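You operate a simulated robot arm through the tools that you are given. There is no shell and no other tool. Be economical: measure what you need, move in short steps, check, and stop when the job is done.

The job below is to be done with a simulated two-armed robot. You get a single attempt, and the scene is never put back.

TASK
Take the gauge block with the largest size on its label from the top of the blue table and put it on the middle shelf of the black shelf unit. Pick up the orange rod canister from the top of the blue table with one hand, pass it to the other hand and put it on the demagnetiser top. Put the silver elbow on the shelf under the small steel table. Open the middle grey drawer. Any order will do. Set down upright: orange rod canister.

Only the result counts: the job must be done as asked and must still hold three seconds after the hand-in. Knocking over, shifting, dropping, spilling or breaking anything else fails it.

THE ROBOT
Two 7-joint arms with fingered hands on one trunk, on a base that drives. Base frame: it is fixed to the floor where the robot stands at the start and does not move with it; the origin is under the middle of the robot, x ahead of it, y to its left, z up; the surface under the hand at the start is at about z = 80. Lengths are in cm, angles in degrees, forces in N, time in s.
The left shoulder is at the start at [7, 13.2, 116.7], the right one opposite. With the tool pointing down near the work surface each hand reaches from about 10 to 62 cm from the robot's upright axis, wherever it stands, measured 20 degrees to its own side. Places, roughly: demagnetiser top (33x19 cm) [-308, 242, 96]; gauge block [50, 0, 75]; middle grey drawer [-160, 240, 50]; middle shelf of the black shelf unit [60, 90, 100]; orange rod canister [50, 25, 100]; shelf under the small steel table [-540, -90, 40]; silver elbow (8x8x5 cm) [-960, -180, 30]. Payload 2.3 kg a hand.
The TCP of each hand is the grasp point between the finger pads, 2.5 cm short of the fingertips. In the tool frame z runs along the fingers and y along their closing line. The gripper opens to 8.8 cm. The gripper's body begins 2.9 cm behind the TCP. The gripper is a hand of 3 fingers: y runs from the thumb to the fingers, the wrist lies at [-1.3, -9.7, -16.2] in the tool frame.
Orientation is that of the tool frame in the base frame, as a unit quaternion [w, x, y, z]. With the fingers straight down and the wrist toward the robot, the tool's x, y and z point along [0, 1, 0], [1, 0, 0] and [0, 0, -1] of the base frame.

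THE INTERFACE
- The arms move only by the tool move_arm. It takes "left_commands", "right_commands" or both (then of equal length, played together; a hand with none holds still); each is text: rows parted by semicolons, each of 6 numbers parted by spaces: the shift along the tool's x, y, z in cm, then the turn, a rotation vector about the tool's x, y, z in rad. In form: dx dy dz ax ay az; .... A call has 1 to 8 rows; each row shifts and turns the commanded pose from where the row before left it, along the tool's axes as they then stand. Each row takes 0.2 s and may step no farther than 5 cm and 8.6 degrees from the row before; otherwise, the whole call is refused. Where a pose cannot be reached the arm comes as near as it can. A force on the tool above 40 N (or 10 N above the force at the start of the call, whichever is more), or a blocked arm, ends the call early, and 0.2 s more pass. In this call time passes only in rows, and 0.2 s behind the last. The reply holds the time, the measured pose of the TCP, the force on the tool along the base axes, the opening and the grip force, in the units named above and with some noise, with the torque about the TCP (base axes, N m) and any sound that the robot's microphone picked up.
- Cameras (640 x 400 px; columns grow to the right, rows downward): "scene" is now at [12.87, -0.3, 146.93]; the picture's right is [-0.03, -1.00, 0.00], its down [-0.74, 0.03, -0.67] and it looks along [0.67, -0.02, -0.74] (base axes); focal length 277 px, centre (320, 200). "left" rides on the left gripper at [-5.8, -8.5, -9.9] in its tool frame; the picture's right is [-0.67, -0.35, 0.66], its down [0.69, -0.63, 0.37] and it looks along [0.29, 0.69, 0.66] (tool axes); focal length 261 px, centre (320, 200). "right" rides on the right gripper at [5.8, -8.5, -9.9] in its tool frame; the picture's right is [-0.67, 0.35, -0.66], its down [-0.69, -0.63, 0.37] and it looks along [-0.29, 0.69, 0.66] (tool axes); focal length 261 px, centre (320, 200). There is no depth. A picture from a camera that has moved, and an enlarged one, comes with that camera's place and axes in the base frame and with its lens.
- capture(camera): a new picture of that camera. The clock stands still meanwhile.
- raise_lower(by): slides the trunk up (or, below 0, down) by that many cm; the arms and the scene camera ride with it, the base frame stays. It gives what a move gives, with no picture.
- base_move(legs): drives the robot by 1 to 6 legs, each [ahead, left, turn to the left] in cm, cm and degrees, along the robot's own axes; the way and the turn of a leg run together, so that a leg with both is an arc; at most 150 cm and 180 degrees a leg. The arms and the cameras ride along, it lands a little off, and it stops where it bumps. It gives what a move gives.
- move_fingers(index, middle, thumb_bend, thumb_turn, hand): sets how far each is bent, from 0 (flat) to 1 (curled in); at 0.3 the hand is open as for a grip, at 0.7 the pads meet at the TCP. One left out holds its place. A second passes; each finger stops where it meets its share of the squeeze, and holds until it gets a number again. It is the only way to open and close the hand. It gives what a move gives, with no picture; readings hold the bend of each and the force on the fingers (four entries, about 0 where the hand has none), thumb and palm. thumb_turn goes from beside the hand (0) to across from the fingers (1), as for a grip.
- head_to(pan, tilt): turns the head with the scene camera to pan (to the left, within 86 degrees either way) and tilt (down, from -29 to 69), counted from straight ahead of the robot. It gives what a move gives.
- inspect(camera, box): a new picture of the part [left, top, right, bottom] of that camera's present view, enlarged. The clock stands still meanwhile.
- job_done(): hands the job in; it is judged then, once.

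Work in short steps. Places have to be worked out from the pictures, the camera data and where the tool is seen: move nearer, look again, correct. Check each grasp and each placing, and mend what went wrong. You have 165 turns and 130 pictures in all, those below and enlarged ones among them. Open the grippers and draw the arms clear of the work before you hand the job in, unless the task says otherwise.

The tools are called after ">>>" as a command line: name --argument value ..., lists and objects as JSON in quotes. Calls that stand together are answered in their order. move_arm: Moves the arms, as the interface text tells. Its arguments: {"type":"object","properties":{"left_commands":{"type":"string"},"right_commands":{"type":"string"}},"required":[]} The other tools are called the same way: raise_lower (by) slides the trunk up or down; move_fingers (index, middle, thumb_bend, thumb_turn, hand) moves the fingers one by one; base_move (legs) drives the base; head_to (pan, tilt) turns the head that bears the scene camera; capture (camera) takes a picture; inspect (camera, box) takes an enlarged picture of a part of a camera's view; job_done () hands the job in.

At the start:

```text
clock: 0.0
left_tool_pos: [39.49, 11.97, 110.11]
left_ee_rot: [0.0, 0.707, 0.707, 0.0]
left_force: [0.1, 0.3, -0.9]
left_torque: [-0.03, -0.01, 0.03]
left_grip_width: 8.79
left_grasp_force: 0.1
left_shape: jaw
left_bend: [0.3, 0.3, 0.3, 0.98]
left_finger forces: [0.0, 0.0, 0.0, 0.1, 0.0, 0.1]
right_tool_pos: [38.57, -22.36, 120.68]
right_ee_rot: [0.0, 0.707, 0.707, 0.0]
right_force: [0.3, 0.2, 0.3]
right_torque: [0.02, 0.0, -0.02]
right_grip_width: 8.76
right_grasp_force: 0.0
right_shape: jaw
right_bend: [0.3, 0.3, 0.3, 0.98]
right_finger forces: [0.1, 0.0, 0.1, 0.0, 0.1, 0.0]
trunk travel left (down, up): [-72.5, 11.5]
robot x, y, heading: [-0.01, 0.17, -0.0]
head pan, tilt: [-2.0, 47.8]
```

scene: 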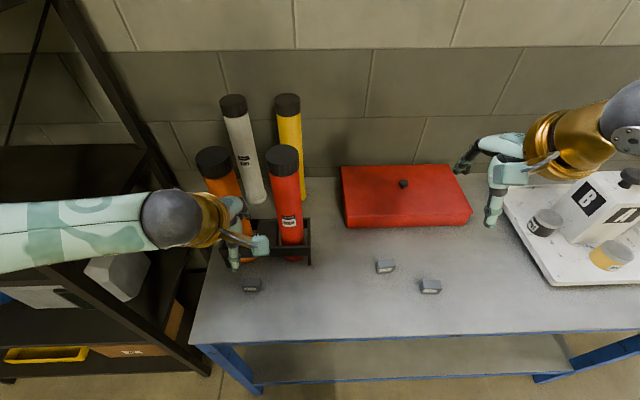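
right: 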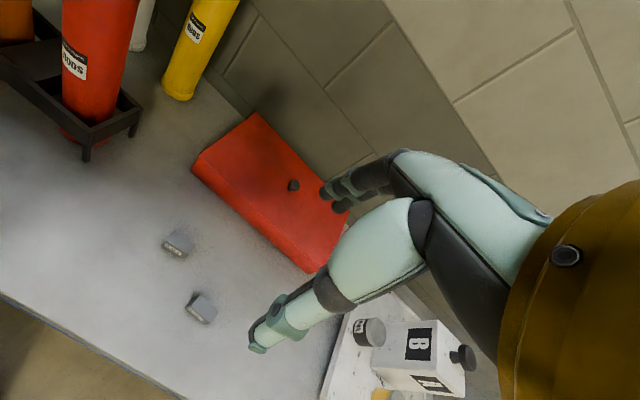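
left: 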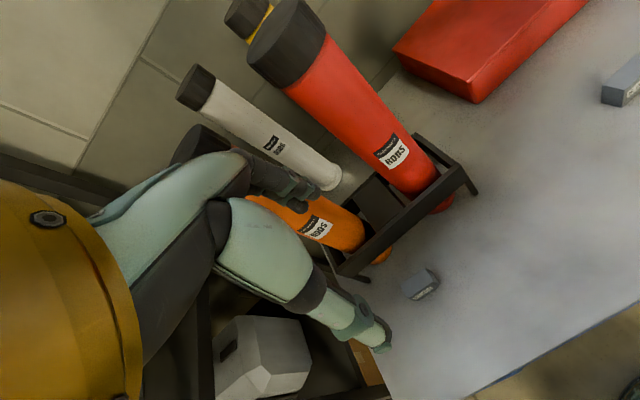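

Three small gauge blocks are on the table. I enlarge them to read their labels.

>>> inspect --camera "scene" --box '[360, 245, 456, 305]'

>>> inspect --camera "left" --box '[370, 240, 466, 310]'

>>> inspect --camera "scene" --box '[190, 80, 350, 300]'

```text
6.67 times, centred on (408, 275) of scene
camera zoom: at [12.87, -0.3, 146.93], right [-0.03, -1.0, 0.0], down [-0.74, 0.03, -0.67], along [0.67, -0.02, -0.74], focal length 1849 px, centre (-267, -300)
```

zoom: 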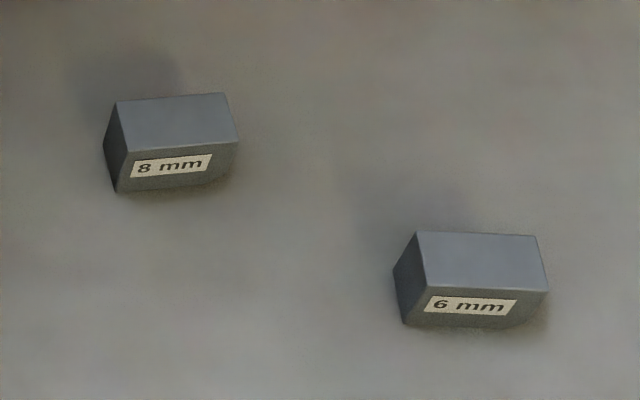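

```text
5.71 times, centred on (418, 275) of left
camera zoom: at [30.92, 6.23, 120.19], right [-0.35, -0.67, -0.66], down [-0.63, 0.69, -0.37], along [0.69, 0.29, -0.66], focal length 1489 px, centre (-240, -229)
```

zoom: 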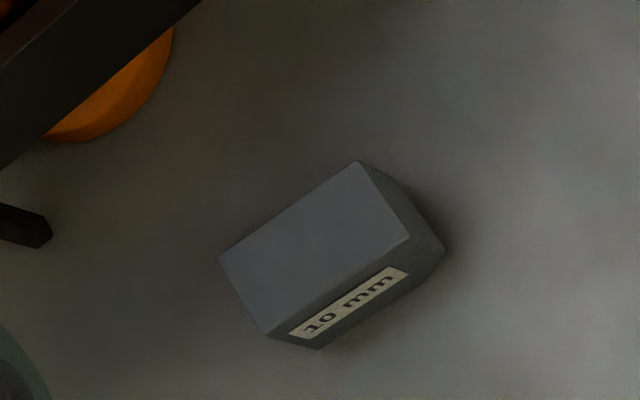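

```text
1.82 times, centred on (270, 190) of scene
camera zoom: at [12.87, -0.3, 146.93], right [-0.03, -1.0, 0.0], down [-0.74, 0.03, -0.67], along [0.67, -0.02, -0.74], focal length 504 px, centre (411, 218)
```

zoom: 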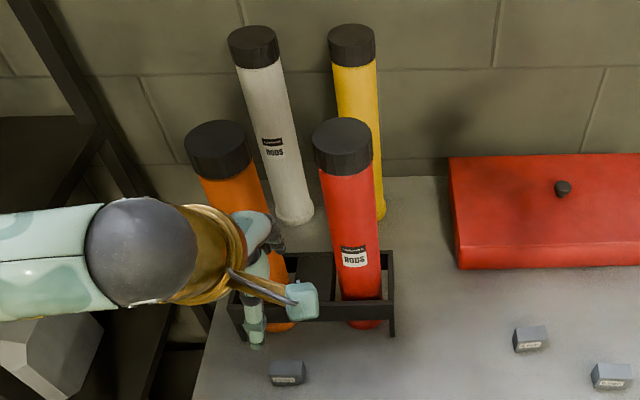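

The 10 mm block is the largest; it lies at about (44.0, 15.8), its top near z=82. The table is at about 80. I partly close the left hand and descend above it, and look left towards the shelf.

>>> move_fingers --hand "left" --index 0.42 --middle 0.42 --thumb_bend 0.42

>>> move_arm --left_commands "0.75 0.9 4 0 0 0;0.75 0.9 4 0 0 0;0.75 0.9 4 0 0 0;0.75 0.9 4 0 0 0;0.75 0.9 4 0 0 0"

>>> capture --camera "scene"

>>> capture --camera "left"

>>> head_to --pan 60 --tilt 25

>>> capture --camera "scene"

```text
clock: 1.0
left_tool_pos: [39.43, 12.03, 110.01]
left_ee_rot: [0.001, 0.707, 0.707, 0.0]
left_force: [0.6, 1.0, 0.2]
left_torque: [0.01, -0.02, 0.02]
left_grip_width: 5.97
left_grasp_force: 0.1
left_shape: fingers
left_bend: [0.42, 0.42, 0.42, 0.98]
left_finger forces: [0.0, 0.1, 0.1, 0.0, 0.1, 0.0]
right_tool_pos: [38.58, -22.35, 120.72]
right_ee_rot: [0.001, 0.707, 0.707, 0.001]
right_force: [0.8, -0.6, -0.4]
right_torque: [-0.01, -0.01, -0.01]
right_grip_width: 8.77
right_grasp_force: 0.0
right_shape: jaw
right_bend: [0.3, 0.3, 0.3, 0.98]
right_finger forces: [0.0, 0.0, 0.0, 0.0, 0.0, 0.1]
trunk travel left (down, up): [-72.5, 11.5]
robot x, y, heading: [0.18, 0.14, -0.0]
head pan, tilt: [-2.0, 47.8]
```

```text
clock: 2.2
left_tool_pos: [44.0, 15.7, 89.88]
left_ee_rot: [-0.001, 0.707, 0.707, 0.0]
left_force: [1.3, 0.3, 0.6]
left_torque: [0.0, 0.04, -0.01]
left_grip_width: 5.96
left_grasp_force: 0.1
left_shape: fingers
left_bend: [0.42, 0.42, 0.42, 0.98]
left_finger forces: [0.0, 0.0, 0.1, 0.0, 0.0, 0.1]
right_tool_pos: [38.74, -22.46, 120.66]
right_ee_rot: [0.0, 0.707, 0.707, 0.0]
right_force: [0.2, -0.2, 0.1]
right_torque: [0.01, 0.0, 0.0]
right_grip_width: 8.78
right_grasp_force: 0.0
right_shape: jaw
right_bend: [0.3, 0.3, 0.3, 0.98]
right_finger forces: [0.0, 0.0, 0.1, 0.1, 0.1, 0.1]
trunk travel left (down, up): [-72.5, 11.5]
robot x, y, heading: [0.19, -0.29, 0.3]
head pan, tilt: [-2.0, 47.8]
```

```text
123 pictures are left
camera scene: at [13.01, -0.27, 146.92], right [-0.03, -1.0, 0.0], down [-0.74, 0.03, -0.67], along [0.67, -0.02, -0.74], focal length 277 px, centre (320, 200)
```

scene: 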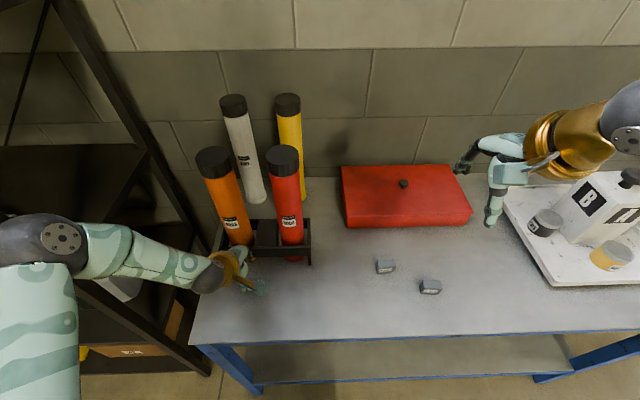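

```text
122 pictures are left
camera left: at [35.45, 9.97, 100.08], right [-0.35, -0.67, -0.65], down [-0.63, 0.69, -0.36], along [0.69, 0.28, -0.66], focal length 261 px, centre (320, 200)
```

left: 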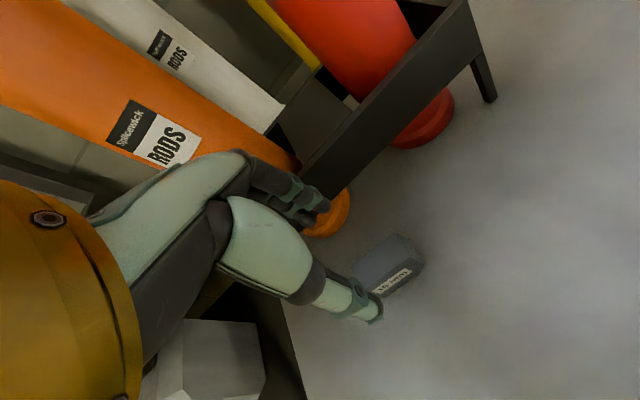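

```text
clock: 3.5
left_tool_pos: [44.0, 15.74, 90.05]
left_ee_rot: [0.0, 0.707, 0.707, 0.0]
left_force: [0.0, 0.4, -0.5]
left_torque: [0.02, 0.02, 0.01]
left_grip_width: 5.98
left_grasp_force: 0.0
left_shape: fingers
left_bend: [0.42, 0.42, 0.42, 0.98]
left_finger forces: [0.0, 0.1, 0.0, 0.1, 0.0, 0.0]
right_tool_pos: [38.56, -22.47, 120.64]
right_ee_rot: [0.0, 0.707, 0.707, 0.0]
right_force: [-1.0, -0.4, -0.1]
right_torque: [-0.01, 0.01, 0.01]
right_grip_width: 8.73
right_grasp_force: 0.1
right_shape: jaw
right_bend: [0.3, 0.3, 0.3, 0.98]
right_finger forces: [0.0, 0.1, 0.0, 0.0, 0.0, 0.0]
trunk travel left (down, up): [-72.5, 11.5]
robot x, y, heading: [0.09, 0.02, 0.1]
head pan, tilt: [60.0, 25.0]
```

```text
121 pictures are left
camera scene: at [9.61, 7.95, 150.38], right [0.87, -0.5, 0.0], down [-0.21, -0.37, -0.91], along [0.45, 0.78, -0.42], focal length 277 px, centre (320, 200)
```

scene: 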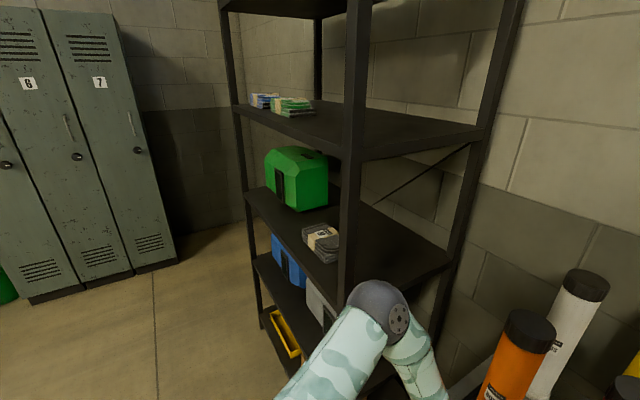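

The hand is above the block. I take an enlarged look for alignment before descending.

>>> inspect --camera "left" --box '[240, 160, 464, 340]'

>>> head_to --pan 60 --tilt -5

>>> capture --camera "scene"

>>> head_to --pan 60 --tilt 55

>>> capture --camera "scene"

```text
2.22 times, centred on (352, 250) of left
camera zoom: at [35.38, 9.93, 100.2], right [-0.35, -0.67, -0.66], down [-0.63, 0.69, -0.37], along [0.69, 0.29, -0.66], focal length 579 px, centre (249, 89)
```

zoom: 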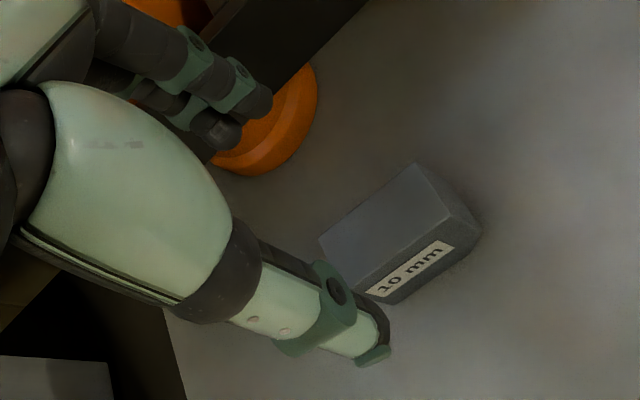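

```text
clock: 4.5
left_tool_pos: [43.94, 15.66, 90.04]
left_ee_rot: [0.0, 0.707, 0.707, 0.001]
left_force: [-0.4, -0.5, 0.1]
left_torque: [-0.03, -0.02, 0.02]
left_grip_width: 5.96
left_grasp_force: 0.0
left_shape: fingers
left_bend: [0.42, 0.42, 0.42, 0.98]
left_finger forces: [0.0, 0.0, 0.0, 0.0, 0.1, 0.0]
right_tool_pos: [38.8, -22.39, 120.67]
right_ee_rot: [0.0, 0.707, 0.707, 0.0]
right_force: [0.5, 0.6, -0.5]
right_torque: [0.01, -0.01, 0.01]
right_grip_width: 8.79
right_grasp_force: 0.1
right_shape: jaw
right_bend: [0.3, 0.3, 0.3, 0.98]
right_finger forces: [0.1, 0.0, 0.1, 0.0, 0.1, 0.0]
trunk travel left (down, up): [-72.5, 11.5]
robot x, y, heading: [-0.14, -0.29, -0.2]
head pan, tilt: [60.0, -5.0]
```

```text
119 pictures are left
camera scene: at [9.37, 7.55, 155.19], right [0.87, -0.5, 0.0], down [0.04, 0.07, -1.0], along [0.5, 0.86, 0.09], focal length 277 px, centre (320, 200)
```

scene: 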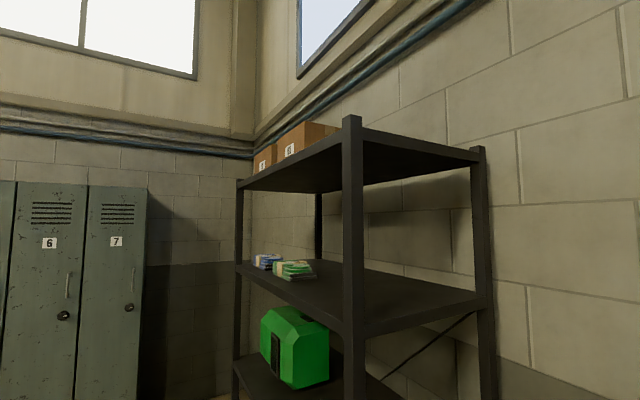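

```text
clock: 5.8
left_tool_pos: [43.99, 15.73, 90.09]
left_ee_rot: [0.0, 0.708, 0.707, 0.0]
left_force: [-0.2, 0.5, 0.1]
left_torque: [-0.03, 0.01, -0.04]
left_grip_width: 5.94
left_grasp_force: 0.1
left_shape: fingers
left_bend: [0.42, 0.42, 0.42, 0.98]
left_finger forces: [0.0, 0.0, 0.0, 0.1, 0.0, 0.0]
right_tool_pos: [38.64, -22.54, 120.69]
right_ee_rot: [0.0, 0.707, 0.707, 0.0]
right_force: [0.5, -0.7, -0.1]
right_torque: [-0.03, 0.02, -0.04]
right_grip_width: 8.72
right_grasp_force: 0.0
right_shape: jaw
right_bend: [0.3, 0.3, 0.3, 0.98]
right_finger forces: [0.0, 0.0, 0.0, 0.0, 0.0, 0.1]
trunk travel left (down, up): [-72.5, 11.5]
robot x, y, heading: [-0.07, -0.03, 0.2]
head pan, tilt: [60.0, 55.0]
```

```text
118 pictures are left
camera scene: at [8.6, 6.23, 145.99], right [0.87, -0.5, 0.0], down [-0.41, -0.71, -0.57], along [0.29, 0.5, -0.82], focal length 277 px, centre (320, 200)
```

scene: 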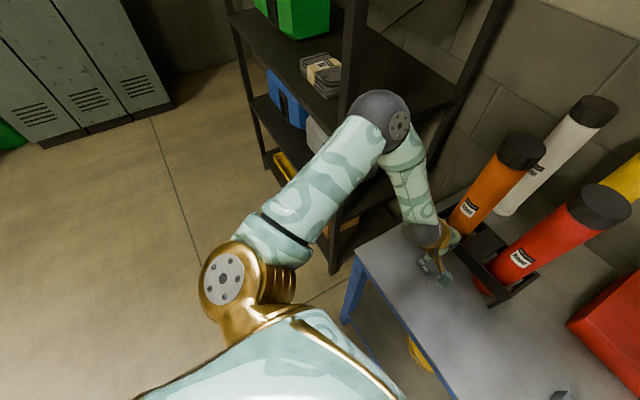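

Middle shelf is the one with the green case, at about z=98. Now I descend 7 cm onto the block.

>>> move_arm --left_commands "0.1 0.5 3 0 0 0;0 0 2.5 0 0 0;0 0 1.5 0 0 0"

>>> inspect --camera "left" --box '[240, 160, 464, 340]'

```text
clock: 6.6
left_tool_pos: [44.4, 15.76, 83.09]
left_ee_rot: [-0.001, 0.707, 0.707, 0.0]
left_force: [-0.9, -0.3, 0.3]
left_torque: [-0.03, 0.02, 0.02]
left_grip_width: 5.98
left_grasp_force: 0.0
left_shape: fingers
left_bend: [0.42, 0.42, 0.42, 0.98]
left_finger forces: [0.0, 0.0, 0.0, 0.0, 0.0, 0.1]
right_tool_pos: [38.6, -22.47, 120.64]
right_ee_rot: [0.0, 0.707, 0.707, -0.001]
right_force: [0.0, -0.6, 1.1]
right_torque: [0.0, 0.01, 0.01]
right_grip_width: 8.77
right_grasp_force: 0.0
right_shape: jaw
right_bend: [0.3, 0.3, 0.3, 0.98]
right_finger forces: [0.1, 0.1, 0.1, 0.0, 0.0, 0.0]
trunk travel left (down, up): [-72.5, 11.5]
robot x, y, heading: [-0.23, 0.04, 0.1]
head pan, tilt: [60.0, 55.0]
```

```text
2.22 times, centred on (352, 250) of left
camera zoom: at [36.0, 10.1, 93.15], right [-0.35, -0.67, -0.66], down [-0.63, 0.69, -0.37], along [0.69, 0.29, -0.66], focal length 579 px, centre (249, 89)
```

zoom: 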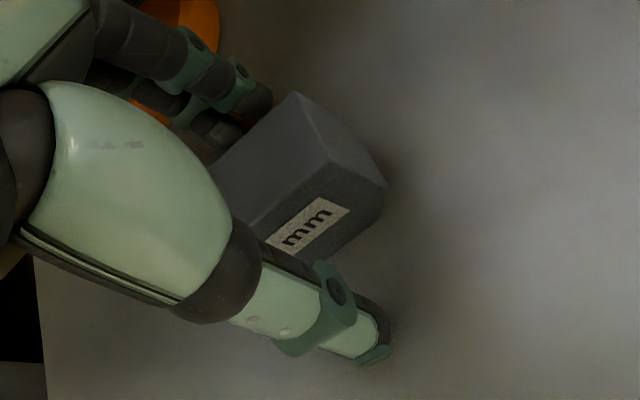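

The block sits between thumb and fingers. I shift slightly and close.

>>> move_arm --left_commands "-0.4 0.2 0.3 0 0 0"

>>> move_fingers --hand "left" --index 0.7 --middle 0.7 --thumb_bend 0.7

>>> inspect --camera "left" --box '[240, 160, 464, 340]'

```text
clock: 7.0
left_tool_pos: [44.64, 15.44, 82.91]
left_ee_rot: [0.001, 0.707, 0.707, 0.001]
left_force: [0.1, 0.4, 3.0]
left_torque: [0.02, -0.16, 0.04]
left_grip_width: 5.97
left_grasp_force: 1.9
left_shape: fingers
left_bend: [0.42, 0.41, 0.42, 0.98]
left_finger forces: [0.0, 3.5, 0.1, 0.1, 0.0, 0.1]
right_tool_pos: [38.5, -22.49, 120.68]
right_ee_rot: [0.0, 0.707, 0.707, 0.0]
right_force: [-0.5, 0.7, 0.3]
right_torque: [0.0, 0.05, -0.01]
right_grip_width: 8.75
right_grasp_force: 0.0
right_shape: jaw
right_bend: [0.3, 0.3, 0.3, 0.98]
right_finger forces: [0.0, 0.0, 0.0, 0.0, 0.1, 0.0]
trunk travel left (down, up): [-72.5, 11.5]
robot x, y, heading: [-0.17, -0.21, -0.1]
head pan, tilt: [60.0, 55.0]
```

```text
clock: 8.0
left_tool_pos: [44.67, 15.37, 82.77]
left_ee_rot: [0.0, 0.707, 0.707, -0.001]
left_force: [-0.8, -1.5, 2.2]
left_torque: [-0.03, -0.02, -0.01]
left_grip_width: 1.52
left_grasp_force: 7.4
left_shape: fingers
left_bend: [0.64, 0.66, 0.62, 0.97]
left_finger forces: [3.9, 4.3, 0.1, 0.1, 7.3, 0.0]
right_tool_pos: [38.58, -22.48, 120.61]
right_ee_rot: [0.0, 0.707, 0.707, 0.0]
right_force: [0.3, -0.2, 0.4]
right_torque: [0.02, 0.02, -0.01]
right_grip_width: 8.78
right_grasp_force: 0.0
right_shape: jaw
right_bend: [0.3, 0.3, 0.3, 0.98]
right_finger forces: [0.0, 0.0, 0.0, 0.0, 0.1, 0.0]
trunk travel left (down, up): [-72.5, 11.5]
robot x, y, heading: [-0.09, 0.04, 0.2]
head pan, tilt: [60.0, 55.0]
```

```text
2.22 times, centred on (352, 250) of left
camera zoom: at [36.12, 9.67, 92.9], right [-0.35, -0.67, -0.66], down [-0.63, 0.69, -0.37], along [0.69, 0.29, -0.66], focal length 579 px, centre (249, 89)
```

zoom: 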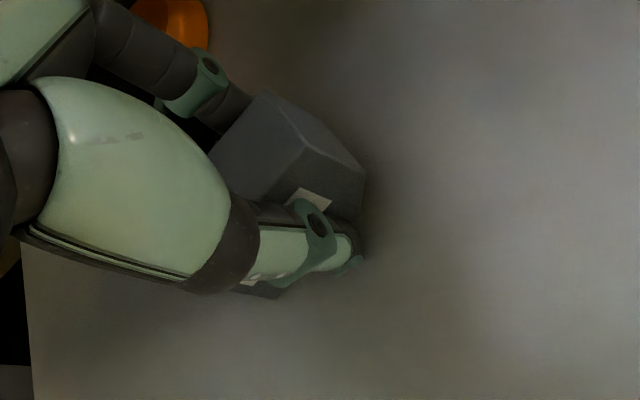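

The block is gripped (7 N, three contacts). I lift straight up.

>>> move_arm --left_commands "0 0 -2 0 0 0;0 0 -4 0 0 0;0 0 -4 0 0 0;0 0 -5 0 0 0;0 -1 -4.5 0 0 0;0 -1 -4.5 0 0 0"

>>> inspect --camera "left" --box '[240, 160, 464, 340]'

```text
clock: 9.4
left_tool_pos: [42.58, 15.52, 106.85]
left_ee_rot: [0.0, 0.707, 0.707, 0.0]
left_force: [0.0, 0.1, -1.7]
left_torque: [0.01, -0.01, 0.01]
left_grip_width: 1.53
left_grasp_force: 7.0
left_shape: fingers
left_bend: [0.64, 0.66, 0.62, 0.96]
left_finger forces: [4.0, 2.8, 0.0, 0.0, 6.8, 0.1]
right_tool_pos: [38.48, -22.45, 120.71]
right_ee_rot: [0.001, 0.707, 0.707, 0.0]
right_force: [-0.5, -0.6, 0.0]
right_torque: [0.0, -0.01, -0.02]
right_grip_width: 8.77
right_grasp_force: 0.1
right_shape: jaw
right_bend: [0.3, 0.3, 0.3, 0.98]
right_finger forces: [0.0, 0.0, 0.1, 0.1, 0.1, 0.0]
trunk travel left (down, up): [-72.5, 11.5]
robot x, y, heading: [-0.03, -0.26, 0.1]
head pan, tilt: [60.0, 55.0]
```

```text
2.22 times, centred on (352, 250) of left
camera zoom: at [34.03, 9.67, 116.96], right [-0.35, -0.67, -0.66], down [-0.63, 0.69, -0.37], along [0.69, 0.29, -0.66], focal length 579 px, centre (249, 89)
```

zoom: 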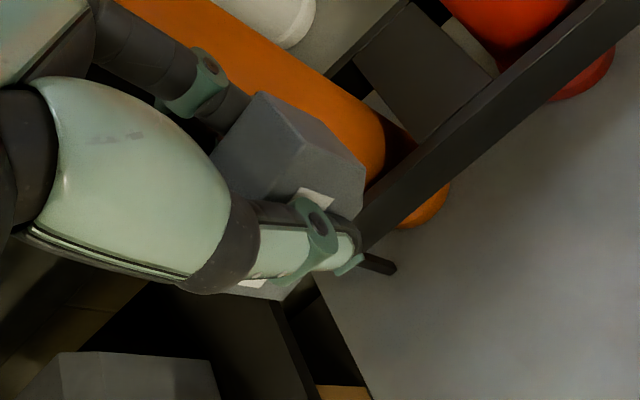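

Block is held. I back off 20 cm and move left 45 cm to face the shelf unit, then look.

>>> base_move --legs '[[-20, 0, 0], [0, 45, 0]]'

>>> head_to --pan 15 --tilt 30

>>> capture --camera "scene"

```text
clock: 13.3
left_tool_pos: [22.62, 60.64, 106.76]
left_ee_rot: [0.0, 0.705, 0.709, 0.001]
left_force: [-0.9, 0.2, -1.9]
left_torque: [0.0, -0.03, 0.0]
left_grip_width: 1.55
left_grasp_force: 7.0
left_shape: fingers
left_bend: [0.64, 0.66, 0.62, 0.96]
left_finger forces: [4.0, 2.9, 0.1, 0.0, 6.8, 0.1]
right_tool_pos: [18.65, 22.72, 120.61]
right_ee_rot: [-0.001, 0.705, 0.709, 0.0]
right_force: [0.8, -0.5, 0.0]
right_torque: [0.03, 0.01, 0.0]
right_grip_width: 8.76
right_grasp_force: 0.0
right_shape: jaw
right_bend: [0.3, 0.3, 0.3, 0.98]
right_finger forces: [0.1, 0.2, 0.1, 0.0, 0.0, 0.0]
trunk travel left (down, up): [-72.5, 11.5]
robot x, y, heading: [-20.08, 45.15, 0.3]
head pan, tilt: [60.0, 55.0]
```

```text
clock: 14.4
left_tool_pos: [22.55, 60.69, 106.7]
left_ee_rot: [0.001, 0.706, 0.709, 0.0]
left_force: [0.4, 0.1, -2.9]
left_torque: [0.01, -0.03, 0.0]
left_grip_width: 1.54
left_grasp_force: 7.2
left_shape: fingers
left_bend: [0.64, 0.66, 0.62, 0.96]
left_finger forces: [4.0, 2.8, 0.0, 0.1, 6.8, 0.0]
right_tool_pos: [18.74, 22.86, 120.67]
right_ee_rot: [0.0, 0.705, 0.709, 0.001]
right_force: [-0.4, 0.6, 0.0]
right_torque: [0.0, -0.01, 0.02]
right_grip_width: 8.76
right_grasp_force: 0.0
right_shape: jaw
right_bend: [0.3, 0.3, 0.3, 0.98]
right_finger forces: [0.0, 0.0, 0.0, 0.1, 0.0, 0.1]
trunk travel left (down, up): [-72.5, 11.5]
robot x, y, heading: [-20.07, 45.13, 0.3]
head pan, tilt: [15.0, 30.0]
```

```text
114 pictures are left
camera scene: at [-6.31, 47.53, 149.57], right [0.26, -0.96, 0.0], down [-0.48, -0.13, -0.87], along [0.83, 0.23, -0.5], focal length 277 px, centre (320, 200)
```

scene: 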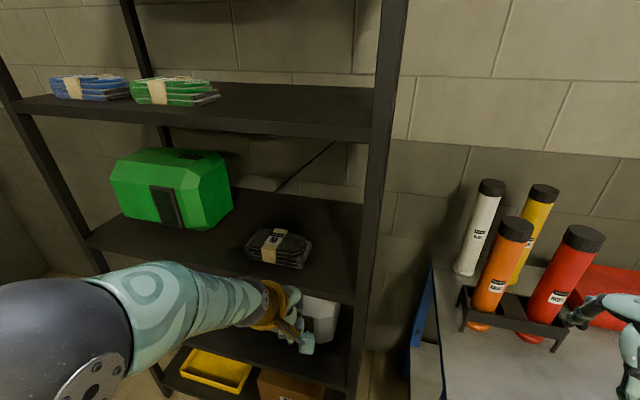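

Middle shelf plane is about z=94–95; the grey stack is at about (52, 78), leaving y 53–70 free. I drive forward 18 cm with the hand at z≈107, well above the shelf.

>>> base_move --legs '[[18, 0, 0]]'

>>> move_arm --left_commands "0 3 0 0 0 0;0 3 0 0 0 0;0 3 1 0 0 0;0 1 2 0 0 0"

>>> capture --camera "scene"

>>> capture --camera "left"

```text
clock: 15.9
left_tool_pos: [39.97, 60.87, 106.89]
left_ee_rot: [0.001, 0.705, 0.709, 0.0]
left_force: [-0.3, -0.7, -1.7]
left_torque: [-0.02, -0.03, -0.01]
left_grip_width: 1.52
left_grasp_force: 7.3
left_shape: fingers
left_bend: [0.64, 0.66, 0.62, 0.96]
left_finger forces: [4.0, 2.6, 0.0, 0.1, 6.9, 0.1]
right_tool_pos: [36.05, 22.75, 120.77]
right_ee_rot: [0.001, 0.705, 0.709, 0.001]
right_force: [-0.2, 0.0, 0.1]
right_torque: [0.01, -0.01, 0.0]
right_grip_width: 8.75
right_grasp_force: 0.1
right_shape: jaw
right_bend: [0.3, 0.3, 0.3, 0.98]
right_finger forces: [0.0, 0.1, 0.0, 0.0, 0.0, 0.0]
trunk travel left (down, up): [-72.5, 11.5]
robot x, y, heading: [-2.05, 45.26, 0.2]
head pan, tilt: [15.0, 30.0]
```

```text
clock: 16.9
left_tool_pos: [50.29, 60.84, 103.68]
left_ee_rot: [0.0, 0.705, 0.709, -0.001]
left_force: [0.4, 0.5, -2.0]
left_torque: [-0.01, -0.01, 0.02]
left_grip_width: 1.53
left_grasp_force: 6.9
left_shape: fingers
left_bend: [0.64, 0.67, 0.62, 0.96]
left_finger forces: [4.0, 2.7, 0.0, 0.0, 6.7, 0.1]
right_tool_pos: [36.41, 22.97, 120.68]
right_ee_rot: [-0.001, 0.705, 0.709, -0.001]
right_force: [-0.2, 0.7, -0.4]
right_torque: [-0.02, 0.0, 0.0]
right_grip_width: 8.77
right_grasp_force: 0.0
right_shape: jaw
right_bend: [0.3, 0.3, 0.3, 0.98]
right_finger forces: [0.0, 0.0, 0.1, 0.1, 0.0, 0.1]
trunk travel left (down, up): [-72.5, 11.5]
robot x, y, heading: [-2.34, 45.16, 0.5]
head pan, tilt: [15.0, 30.0]
```

```text
113 pictures are left
camera scene: at [11.5, 47.64, 149.56], right [0.26, -0.96, 0.0], down [-0.48, -0.13, -0.87], along [0.83, 0.23, -0.5], focal length 277 px, centre (320, 200)
```

scene: 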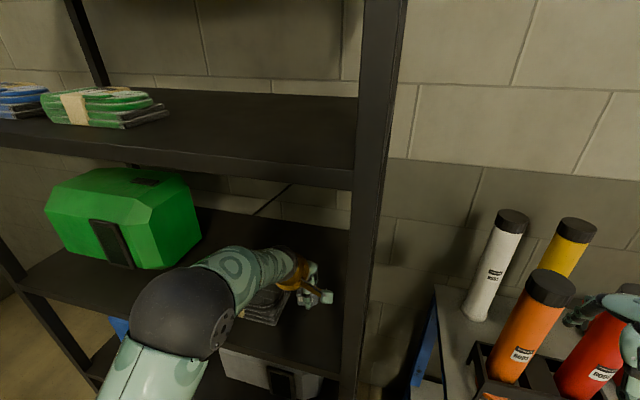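

```text
112 pictures are left
camera left: at [41.92, 55.07, 113.75], right [-0.35, -0.67, -0.66], down [-0.63, 0.68, -0.36], along [0.69, 0.29, -0.66], focal length 261 px, centre (320, 200)
```

left: 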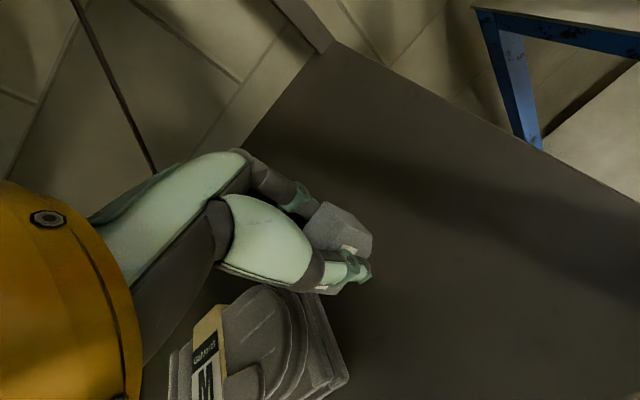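

Free shelf surface is beneath; the stack's edge is near y=67. I shift 1.5 cm right and descend gently.

>>> move_arm --left_commands "-1 0.5 2 0 0 0;-0.5 0.5 2 0 0 0;0 0 1.5 0 0 0"

>>> capture --camera "left"

```text
clock: 17.7
left_tool_pos: [51.2, 59.29, 98.71]
left_ee_rot: [0.004, 0.706, 0.708, 0.005]
left_force: [5.8, 1.5, 19.4]
left_torque: [0.03, -0.03, -0.04]
left_grip_width: 1.49
left_grasp_force: 17.1
left_shape: fingers
left_bend: [0.63, 0.65, 0.64, 0.96]
left_finger forces: [7.3, 9.6, 0.0, 0.0, 17.9, 0.1]
right_tool_pos: [35.8, 22.81, 120.85]
right_ee_rot: [0.002, 0.705, 0.709, 0.003]
right_force: [-0.6, 0.0, -0.2]
right_torque: [0.01, -0.02, -0.02]
right_grip_width: 8.78
right_grasp_force: 0.0
right_shape: jaw
right_bend: [0.3, 0.3, 0.3, 0.98]
right_finger forces: [0.0, 0.0, 0.0, 0.0, 0.1, 0.0]
trunk travel left (down, up): [-72.5, 11.5]
robot x, y, heading: [-2.44, 45.07, 0.2]
head pan, tilt: [15.0, 30.0]
```

```text
111 pictures are left
camera left: at [42.45, 53.48, 108.74], right [-0.34, -0.67, -0.66], down [-0.63, 0.68, -0.37], along [0.7, 0.29, -0.65], focal length 261 px, centre (320, 200)
```

left: 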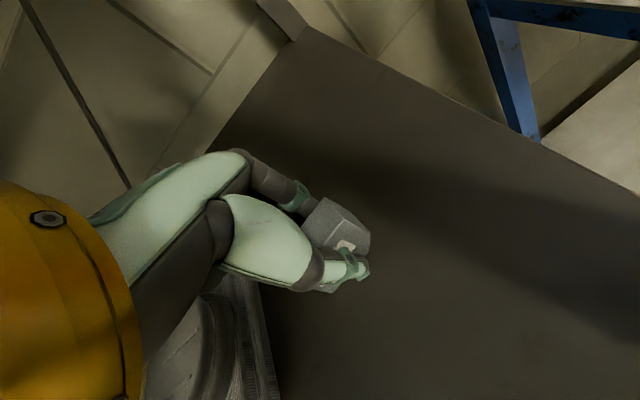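

It touches the shelf (19 N). I ease up slightly, then open.

>>> move_arm --left_commands "0 0 -0.35 0 0 0"

>>> move_fingers --hand "left" --index 0.42 --middle 0.42 --thumb_bend 0.42

>>> move_arm --left_commands "0 0 -2 0 0 0;0 0 -3 0 0 0;0 0 -3 0 0 0"

>>> capture --camera "left"

```text
clock: 18.1
left_tool_pos: [51.1, 59.27, 98.65]
left_ee_rot: [0.001, 0.706, 0.709, 0.001]
left_force: [4.6, 0.0, 12.9]
left_torque: [-0.05, -0.16, 0.01]
left_grip_width: 1.51
left_grasp_force: 12.9
left_shape: fingers
left_bend: [0.63, 0.65, 0.64, 0.96]
left_finger forces: [9.3, 7.9, 0.0, 0.0, 9.7, 0.1]
right_tool_pos: [36.16, 22.83, 120.68]
right_ee_rot: [0.001, 0.706, 0.708, 0.001]
right_force: [1.3, 0.1, 0.3]
right_torque: [0.01, 0.04, -0.01]
right_grip_width: 8.74
right_grasp_force: 0.1
right_shape: jaw
right_bend: [0.3, 0.3, 0.3, 0.98]
right_finger forces: [0.0, 0.0, 0.1, 0.0, 0.0, 0.0]
trunk travel left (down, up): [-72.5, 11.5]
robot x, y, heading: [-2.18, 44.74, 0.4]
head pan, tilt: [15.0, 30.0]
```

```text
clock: 19.1
left_tool_pos: [50.93, 59.28, 98.72]
left_ee_rot: [0.0, 0.705, 0.709, 0.001]
left_force: [-2.6, -0.6, 7.7]
left_torque: [0.05, -0.14, 0.03]
left_grip_width: 5.87
left_grasp_force: 3.6
left_shape: fingers
left_bend: [0.42, 0.45, 0.42, 0.97]
left_finger forces: [0.0, 7.4, 0.0, 0.0, 0.0, 0.0]
right_tool_pos: [35.95, 22.9, 120.81]
right_ee_rot: [0.001, 0.705, 0.709, 0.002]
right_force: [-1.0, -0.2, 0.4]
right_torque: [0.01, -0.01, 0.0]
right_grip_width: 8.73
right_grasp_force: 0.0
right_shape: jaw
right_bend: [0.3, 0.3, 0.3, 0.98]
right_finger forces: [0.0, 0.0, 0.0, 0.0, 0.1, 0.0]
trunk travel left (down, up): [-72.5, 11.5]
robot x, y, heading: [-2.44, 45.26, 0.2]
head pan, tilt: [15.0, 30.0]
```

```text
clock: 19.9
left_tool_pos: [51.18, 59.36, 106.68]
left_ee_rot: [-0.001, 0.705, 0.709, 0.0]
left_force: [0.3, -0.1, 0.0]
left_torque: [0.04, -0.02, 0.0]
left_grip_width: 5.88
left_grasp_force: 0.1
left_shape: fingers
left_bend: [0.42, 0.42, 0.42, 0.97]
left_finger forces: [0.0, 0.0, 0.1, 0.0, 0.0, 0.0]
right_tool_pos: [36.36, 22.86, 120.82]
right_ee_rot: [0.001, 0.705, 0.709, 0.0]
right_force: [-0.3, 0.2, -0.5]
right_torque: [0.05, 0.02, -0.03]
right_grip_width: 8.74
right_grasp_force: 0.0
right_shape: jaw
right_bend: [0.3, 0.3, 0.3, 0.98]
right_finger forces: [0.0, 0.0, 0.0, 0.0, 0.0, 0.1]
trunk travel left (down, up): [-72.5, 11.5]
robot x, y, heading: [-1.96, 45.27, 0.1]
head pan, tilt: [15.0, 30.0]
```

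```text
110 pictures are left
camera left: at [42.72, 53.58, 116.73], right [-0.35, -0.67, -0.66], down [-0.63, 0.68, -0.37], along [0.69, 0.29, -0.66], focal length 261 px, centre (320, 200)
```

left: 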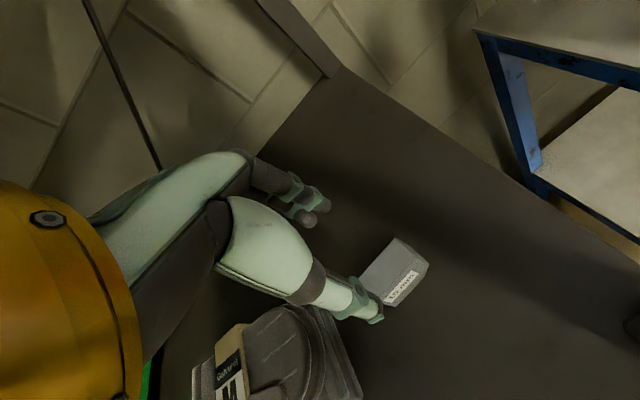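

The 10 mm block sits on the middle shelf. I retract the hand, back off and return to the table.

>>> move_arm --left_commands "0 -3 -1 0 0 0;0 -4 -1 0 0 0;0 -4 -2 0 0 0;0 -2 -4 0 0 0;0 0 -5 0 0 0"

>>> base_move --legs '[[-20, 0, 0], [0, -45, 0]]'

>>> move_fingers --hand "left" --index 0.3 --middle 0.3 --thumb_bend 0.3

>>> head_to --pan 15 --tilt 30

>>> capture --camera "scene"

```text
clock: 21.1
left_tool_pos: [38.42, 58.06, 114.69]
left_ee_rot: [-0.02, 0.724, 0.689, -0.03]
left_force: [0.1, -0.3, -0.3]
left_torque: [-0.01, 0.02, 0.01]
left_grip_width: 5.9
left_grasp_force: 0.1
left_shape: fingers
left_bend: [0.42, 0.42, 0.42, 0.97]
left_finger forces: [0.0, 0.0, 0.1, 0.1, 0.0, 0.0]
left hand out of reach, approached as far as the arm can: row 4, 5
right_tool_pos: [36.42, 23.1, 120.65]
right_ee_rot: [0.001, 0.705, 0.709, 0.0]
right_force: [0.1, -0.4, 0.5]
right_torque: [0.0, 0.03, -0.02]
right_grip_width: 8.77
right_grasp_force: 0.1
right_shape: jaw
right_bend: [0.3, 0.3, 0.3, 0.98]
right_finger forces: [0.0, 0.0, 0.1, 0.0, 0.0, 0.1]
trunk travel left (down, up): [-72.5, 11.5]
robot x, y, heading: [-2.22, 45.07, 0.3]
head pan, tilt: [15.0, 30.0]
```

```text
clock: 25.0
left_tool_pos: [18.52, 12.83, 114.77]
left_ee_rot: [-0.02, 0.725, 0.688, -0.028]
left_force: [-0.8, 0.7, 0.3]
left_torque: [-0.03, 0.04, -0.01]
left_grip_width: 5.9
left_grasp_force: 0.1
left_shape: fingers
left_bend: [0.42, 0.42, 0.42, 0.97]
left_finger forces: [0.1, 0.0, 0.1, 0.1, 0.0, 0.0]
right_tool_pos: [16.32, -22.2, 120.69]
right_ee_rot: [0.0, 0.707, 0.707, -0.001]
right_force: [-0.6, 0.0, -1.1]
right_torque: [0.0, -0.01, 0.01]
right_grip_width: 8.76
right_grasp_force: 0.2
right_shape: jaw
right_bend: [0.3, 0.3, 0.3, 0.98]
right_finger forces: [0.0, 0.0, 0.1, 0.0, 0.0, 0.0]
trunk travel left (down, up): [-72.5, 11.5]
robot x, y, heading: [-21.83, 0.17, -0.3]
head pan, tilt: [15.0, 30.0]
```

```text
clock: 26.0
left_tool_pos: [18.46, 12.63, 114.76]
left_ee_rot: [-0.02, 0.726, 0.687, -0.028]
left_force: [-1.3, -0.8, 0.1]
left_torque: [-0.02, 0.01, -0.01]
left_grip_width: 8.44
left_grasp_force: 0.2
left_shape: fingers
left_bend: [0.3, 0.3, 0.3, 0.97]
left_finger forces: [0.1, 0.1, 0.0, 0.0, 0.0, 0.0]
right_tool_pos: [16.46, -22.3, 120.66]
right_ee_rot: [-0.001, 0.707, 0.707, 0.0]
right_force: [0.7, -0.3, 0.3]
right_torque: [0.04, 0.01, -0.02]
right_grip_width: 8.75
right_grasp_force: 0.1
right_shape: jaw
right_bend: [0.3, 0.3, 0.3, 0.98]
right_finger forces: [0.0, 0.0, 0.0, 0.0, 0.1, 0.0]
trunk travel left (down, up): [-72.5, 11.5]
robot x, y, heading: [-22.37, -0.15, -0.2]
head pan, tilt: [15.0, 30.0]
```

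```text
clock: 26.6
left_tool_pos: [18.42, 12.78, 114.65]
left_ee_rot: [-0.02, 0.725, 0.688, -0.027]
left_force: [-1.1, -0.3, -0.1]
left_torque: [0.03, 0.01, 0.0]
left_grip_width: 8.43
left_grasp_force: 0.1
left_shape: fingers
left_bend: [0.3, 0.3, 0.3, 0.97]
left_finger forces: [0.0, 0.0, 0.1, 0.0, 0.0, 0.0]
right_tool_pos: [16.32, -22.25, 120.63]
right_ee_rot: [0.0, 0.707, 0.707, 0.0]
right_force: [-0.5, -0.2, -1.5]
right_torque: [0.0, -0.01, -0.01]
right_grip_width: 8.76
right_grasp_force: 0.0
right_shape: jaw
right_bend: [0.3, 0.3, 0.3, 0.98]
right_finger forces: [0.0, 0.0, 0.1, 0.1, 0.1, 0.0]
trunk travel left (down, up): [-72.5, 11.5]
robot x, y, heading: [-22.33, -0.1, -0.1]
head pan, tilt: [15.0, 30.0]
```

```text
109 pictures are left
camera scene: at [-8.57, 2.41, 149.59], right [0.26, -0.97, 0.0], down [-0.48, -0.13, -0.87], along [0.84, 0.22, -0.5], focal length 277 px, centre (320, 200)
```

scene: 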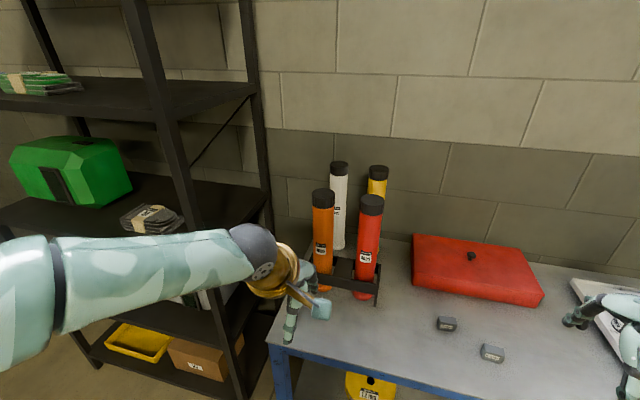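

Orange canister axis is near (53, 17.7) with its top at about z=114.5. I raise the trunk so the hand clears it, drive forward 20 cm, and look.

>>> raise_lower --by 11

>>> base_move --legs '[[20, 0, 0]]'

>>> move_arm --left_commands "0 2 0 0 0 0;0 2 0 0 0 0"

>>> capture --camera "left"

>>> capture --camera "scene"

```text
clock: 28.1
left_tool_pos: [18.47, 12.6, 125.71]
left_ee_rot: [-0.021, 0.725, 0.688, -0.028]
left_force: [0.9, -0.1, -0.3]
left_torque: [0.02, 0.01, -0.02]
left_grip_width: 8.45
left_grasp_force: 0.1
left_shape: fingers
left_bend: [0.3, 0.3, 0.3, 0.97]
left_finger forces: [0.0, 0.1, 0.1, 0.0, 0.1, 0.0]
right_tool_pos: [16.47, -22.39, 131.73]
right_ee_rot: [-0.001, 0.707, 0.707, 0.0]
right_force: [0.0, 0.8, 0.3]
right_torque: [0.0, 0.01, 0.01]
right_grip_width: 8.78
right_grasp_force: 0.0
right_shape: jaw
right_bend: [0.3, 0.3, 0.3, 0.98]
right_finger forces: [0.0, 0.0, 0.0, 0.0, 0.0, 0.1]
trunk travel left (down, up): [-83.5, 0.5]
robot x, y, heading: [-22.24, 0.12, -0.1]
head pan, tilt: [15.0, 30.0]
```

```text
clock: 29.7
left_tool_pos: [37.9, 12.78, 125.8]
left_ee_rot: [-0.018, 0.725, 0.688, -0.027]
left_force: [-0.2, 0.6, 0.2]
left_torque: [0.02, -0.03, -0.03]
left_grip_width: 8.45
left_grasp_force: 0.1
left_shape: fingers
left_bend: [0.3, 0.3, 0.3, 0.97]
left_finger forces: [0.0, 0.0, 0.0, 0.1, 0.0, 0.0]
right_tool_pos: [35.77, -22.35, 131.91]
right_ee_rot: [0.001, 0.706, 0.708, 0.001]
right_force: [0.2, 0.0, -0.1]
right_torque: [-0.01, 0.0, 0.02]
right_grip_width: 8.76
right_grasp_force: 0.2
right_shape: jaw
right_bend: [0.3, 0.3, 0.3, 0.98]
right_finger forces: [0.1, 0.1, 0.0, 0.0, 0.0, 0.1]
trunk travel left (down, up): [-83.5, 0.5]
robot x, y, heading: [-2.13, -0.1, 0.0]
head pan, tilt: [15.0, 30.0]
```

```text
clock: 30.3
left_tool_pos: [42.46, 12.5, 125.68]
left_ee_rot: [-0.021, 0.724, 0.688, -0.029]
left_force: [0.4, -0.1, -0.3]
left_torque: [-0.02, 0.0, 0.02]
left_grip_width: 8.43
left_grasp_force: 0.1
left_shape: fingers
left_bend: [0.3, 0.3, 0.3, 0.97]
left_finger forces: [0.0, 0.0, 0.0, 0.0, 0.0, 0.0]
right_tool_pos: [36.29, -22.33, 131.72]
right_ee_rot: [0.0, 0.707, 0.708, 0.0]
right_force: [-0.3, -0.2, -0.2]
right_torque: [0.04, 0.01, -0.03]
right_grip_width: 8.76
right_grasp_force: 0.1
right_shape: jaw
right_bend: [0.3, 0.3, 0.3, 0.98]
right_finger forces: [0.0, 0.1, 0.0, 0.1, 0.0, 0.1]
trunk travel left (down, up): [-83.5, 0.5]
robot x, y, heading: [-2.28, 0.27, 0.3]
head pan, tilt: [15.0, 30.0]
```

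```text
108 pictures are left
camera left: at [34.35, 7.36, 136.24], right [-0.43, -0.66, -0.62], down [-0.62, 0.71, -0.33], along [0.66, 0.24, -0.71], focal length 261 px, centre (320, 200)
```

left: 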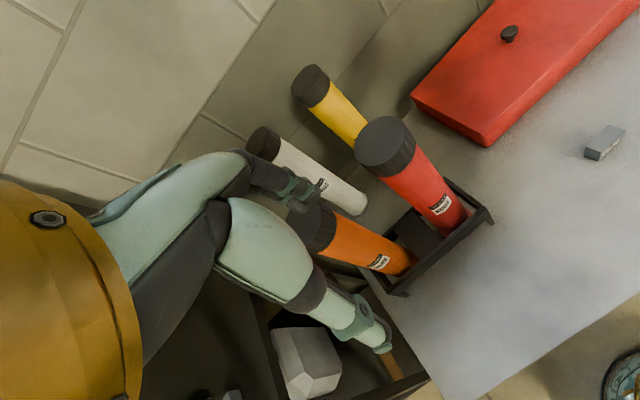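

```text
107 pictures are left
camera scene: at [11.38, 2.4, 160.59], right [0.26, -0.97, 0.0], down [-0.48, -0.13, -0.87], along [0.84, 0.23, -0.5], focal length 277 px, centre (320, 200)
```

scene: 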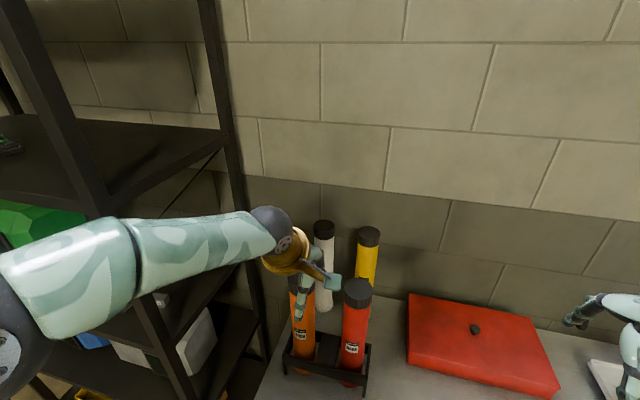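

I correct the small hand tilt and move above the canister, then look again.

>>> move_arm --left_commands "0 0 0 -0.068 0.011 -0.052;1.3 2.7 0 0 0 0;1.3 2.7 0 0 0 0;1.3 2.7 0 0 0 0;1.3 2.7 0 0 0 0"

>>> capture --camera "left"

>>> inspect --camera "scene" --box '[240, 200, 400, 400]'

```text
clock: 31.5
left_tool_pos: [53.36, 17.8, 125.35]
left_ee_rot: [0.0, 0.707, 0.707, -0.001]
left_force: [-0.2, -0.8, -0.8]
left_torque: [-0.02, -0.03, 0.01]
left_grip_width: 8.44
left_grasp_force: 0.1
left_shape: fingers
left_bend: [0.3, 0.3, 0.3, 0.97]
left_finger forces: [0.0, 0.1, 0.1, 0.1, 0.0, 0.1]
right_tool_pos: [36.41, -22.28, 131.69]
right_ee_rot: [-0.001, 0.706, 0.708, 0.0]
right_force: [0.0, -0.2, 0.2]
right_torque: [0.01, 0.03, 0.02]
right_grip_width: 8.76
right_grasp_force: 0.0
right_shape: jaw
right_bend: [0.3, 0.3, 0.3, 0.98]
right_finger forces: [0.0, 0.1, 0.0, 0.1, 0.0, 0.1]
trunk travel left (down, up): [-83.5, 0.5]
robot x, y, heading: [-2.41, -0.08, 0.1]
head pan, tilt: [15.0, 30.0]
```

```text
106 pictures are left
camera left: at [44.84, 12.06, 135.47], right [-0.35, -0.67, -0.65], down [-0.63, 0.69, -0.36], along [0.69, 0.28, -0.66], focal length 261 px, centre (320, 200)
```

left: 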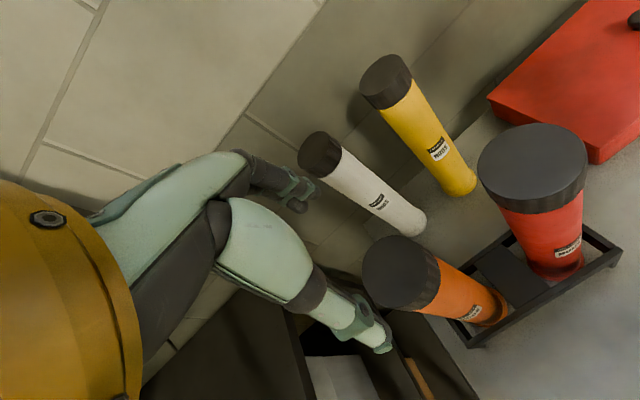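

```text
2.00 times, centred on (320, 300) of scene
camera zoom: at [11.56, 2.47, 160.57], right [0.26, -0.97, 0.0], down [-0.48, -0.13, -0.87], along [0.84, 0.23, -0.5], focal length 555 px, centre (320, 0)
```

zoom: 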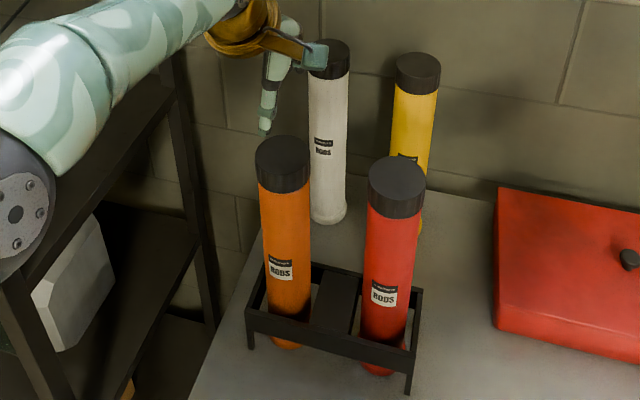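

Refined: canister axis about (53.9, 18.1), top z≈115.2. I open a little wider, centre, and descend in steps with force checks.

>>> move_fingers --hand "left" --index 0.26 --middle 0.26 --thumb_bend 0.26

>>> move_arm --left_commands "0.3 0.5 0 0 0 0;0 0 3 0 0 0;0 0 3 0 0 0"

>>> capture --camera "left"

>>> inspect --camera "scene" --box '[240, 180, 400, 300]'

```text
clock: 32.5
left_tool_pos: [53.15, 17.8, 125.47]
left_ee_rot: [0.0, 0.707, 0.707, 0.0]
left_force: [0.5, 1.0, 0.0]
left_torque: [0.0, 0.0, -0.02]
left_grip_width: 9.22
left_grasp_force: 0.0
left_shape: fingers
left_bend: [0.26, 0.26, 0.26, 0.97]
left_finger forces: [0.1, 0.0, 0.1, 0.1, 0.1, 0.1]
right_tool_pos: [36.3, -22.34, 131.66]
right_ee_rot: [0.0, 0.706, 0.708, 0.0]
right_force: [-0.4, -0.1, -0.5]
right_torque: [0.0, -0.01, 0.01]
right_grip_width: 8.75
right_grasp_force: 0.0
right_shape: jaw
right_bend: [0.3, 0.3, 0.3, 0.98]
right_finger forces: [0.0, 0.0, 0.0, 0.0, 0.0, 0.0]
trunk travel left (down, up): [-83.5, 0.5]
robot x, y, heading: [-2.44, 0.17, 0.1]
head pan, tilt: [15.0, 30.0]
```

```text
clock: 33.3
left_tool_pos: [53.91, 18.16, 119.38]
left_ee_rot: [0.0, 0.707, 0.707, -0.001]
left_force: [-0.3, 0.6, 0.3]
left_torque: [0.0, -0.01, -0.03]
left_grip_width: 9.23
left_grasp_force: 0.0
left_shape: fingers
left_bend: [0.26, 0.26, 0.26, 0.97]
left_finger forces: [0.0, 0.1, 0.1, 0.1, 0.0, 0.0]
right_tool_pos: [36.31, -22.28, 131.68]
right_ee_rot: [0.0, 0.706, 0.708, 0.0]
right_force: [0.3, -0.1, -0.2]
right_torque: [-0.01, 0.02, 0.03]
right_grip_width: 8.77
right_grasp_force: 0.0
right_shape: jaw
right_bend: [0.3, 0.3, 0.3, 0.98]
right_finger forces: [0.0, 0.1, 0.1, 0.0, 0.0, 0.0]
trunk travel left (down, up): [-83.5, 0.5]
robot x, y, heading: [-2.38, -0.1, 0.0]
head pan, tilt: [15.0, 30.0]
```

```text
104 pictures are left
camera left: at [45.32, 12.36, 129.53], right [-0.35, -0.67, -0.66], down [-0.63, 0.69, -0.37], along [0.69, 0.28, -0.66], focal length 261 px, centre (320, 200)
```

left: 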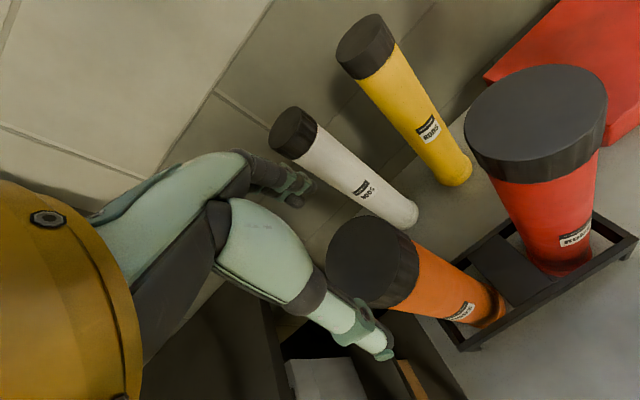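

```text
3.33 times, centred on (320, 240) of scene
camera zoom: at [11.45, 2.45, 160.58], right [0.26, -0.97, 0.0], down [-0.48, -0.13, -0.87], along [0.84, 0.23, -0.5], focal length 925 px, centre (320, 67)
```

zoom: 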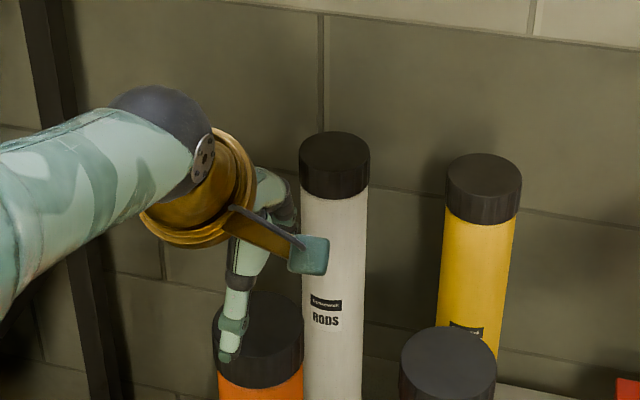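

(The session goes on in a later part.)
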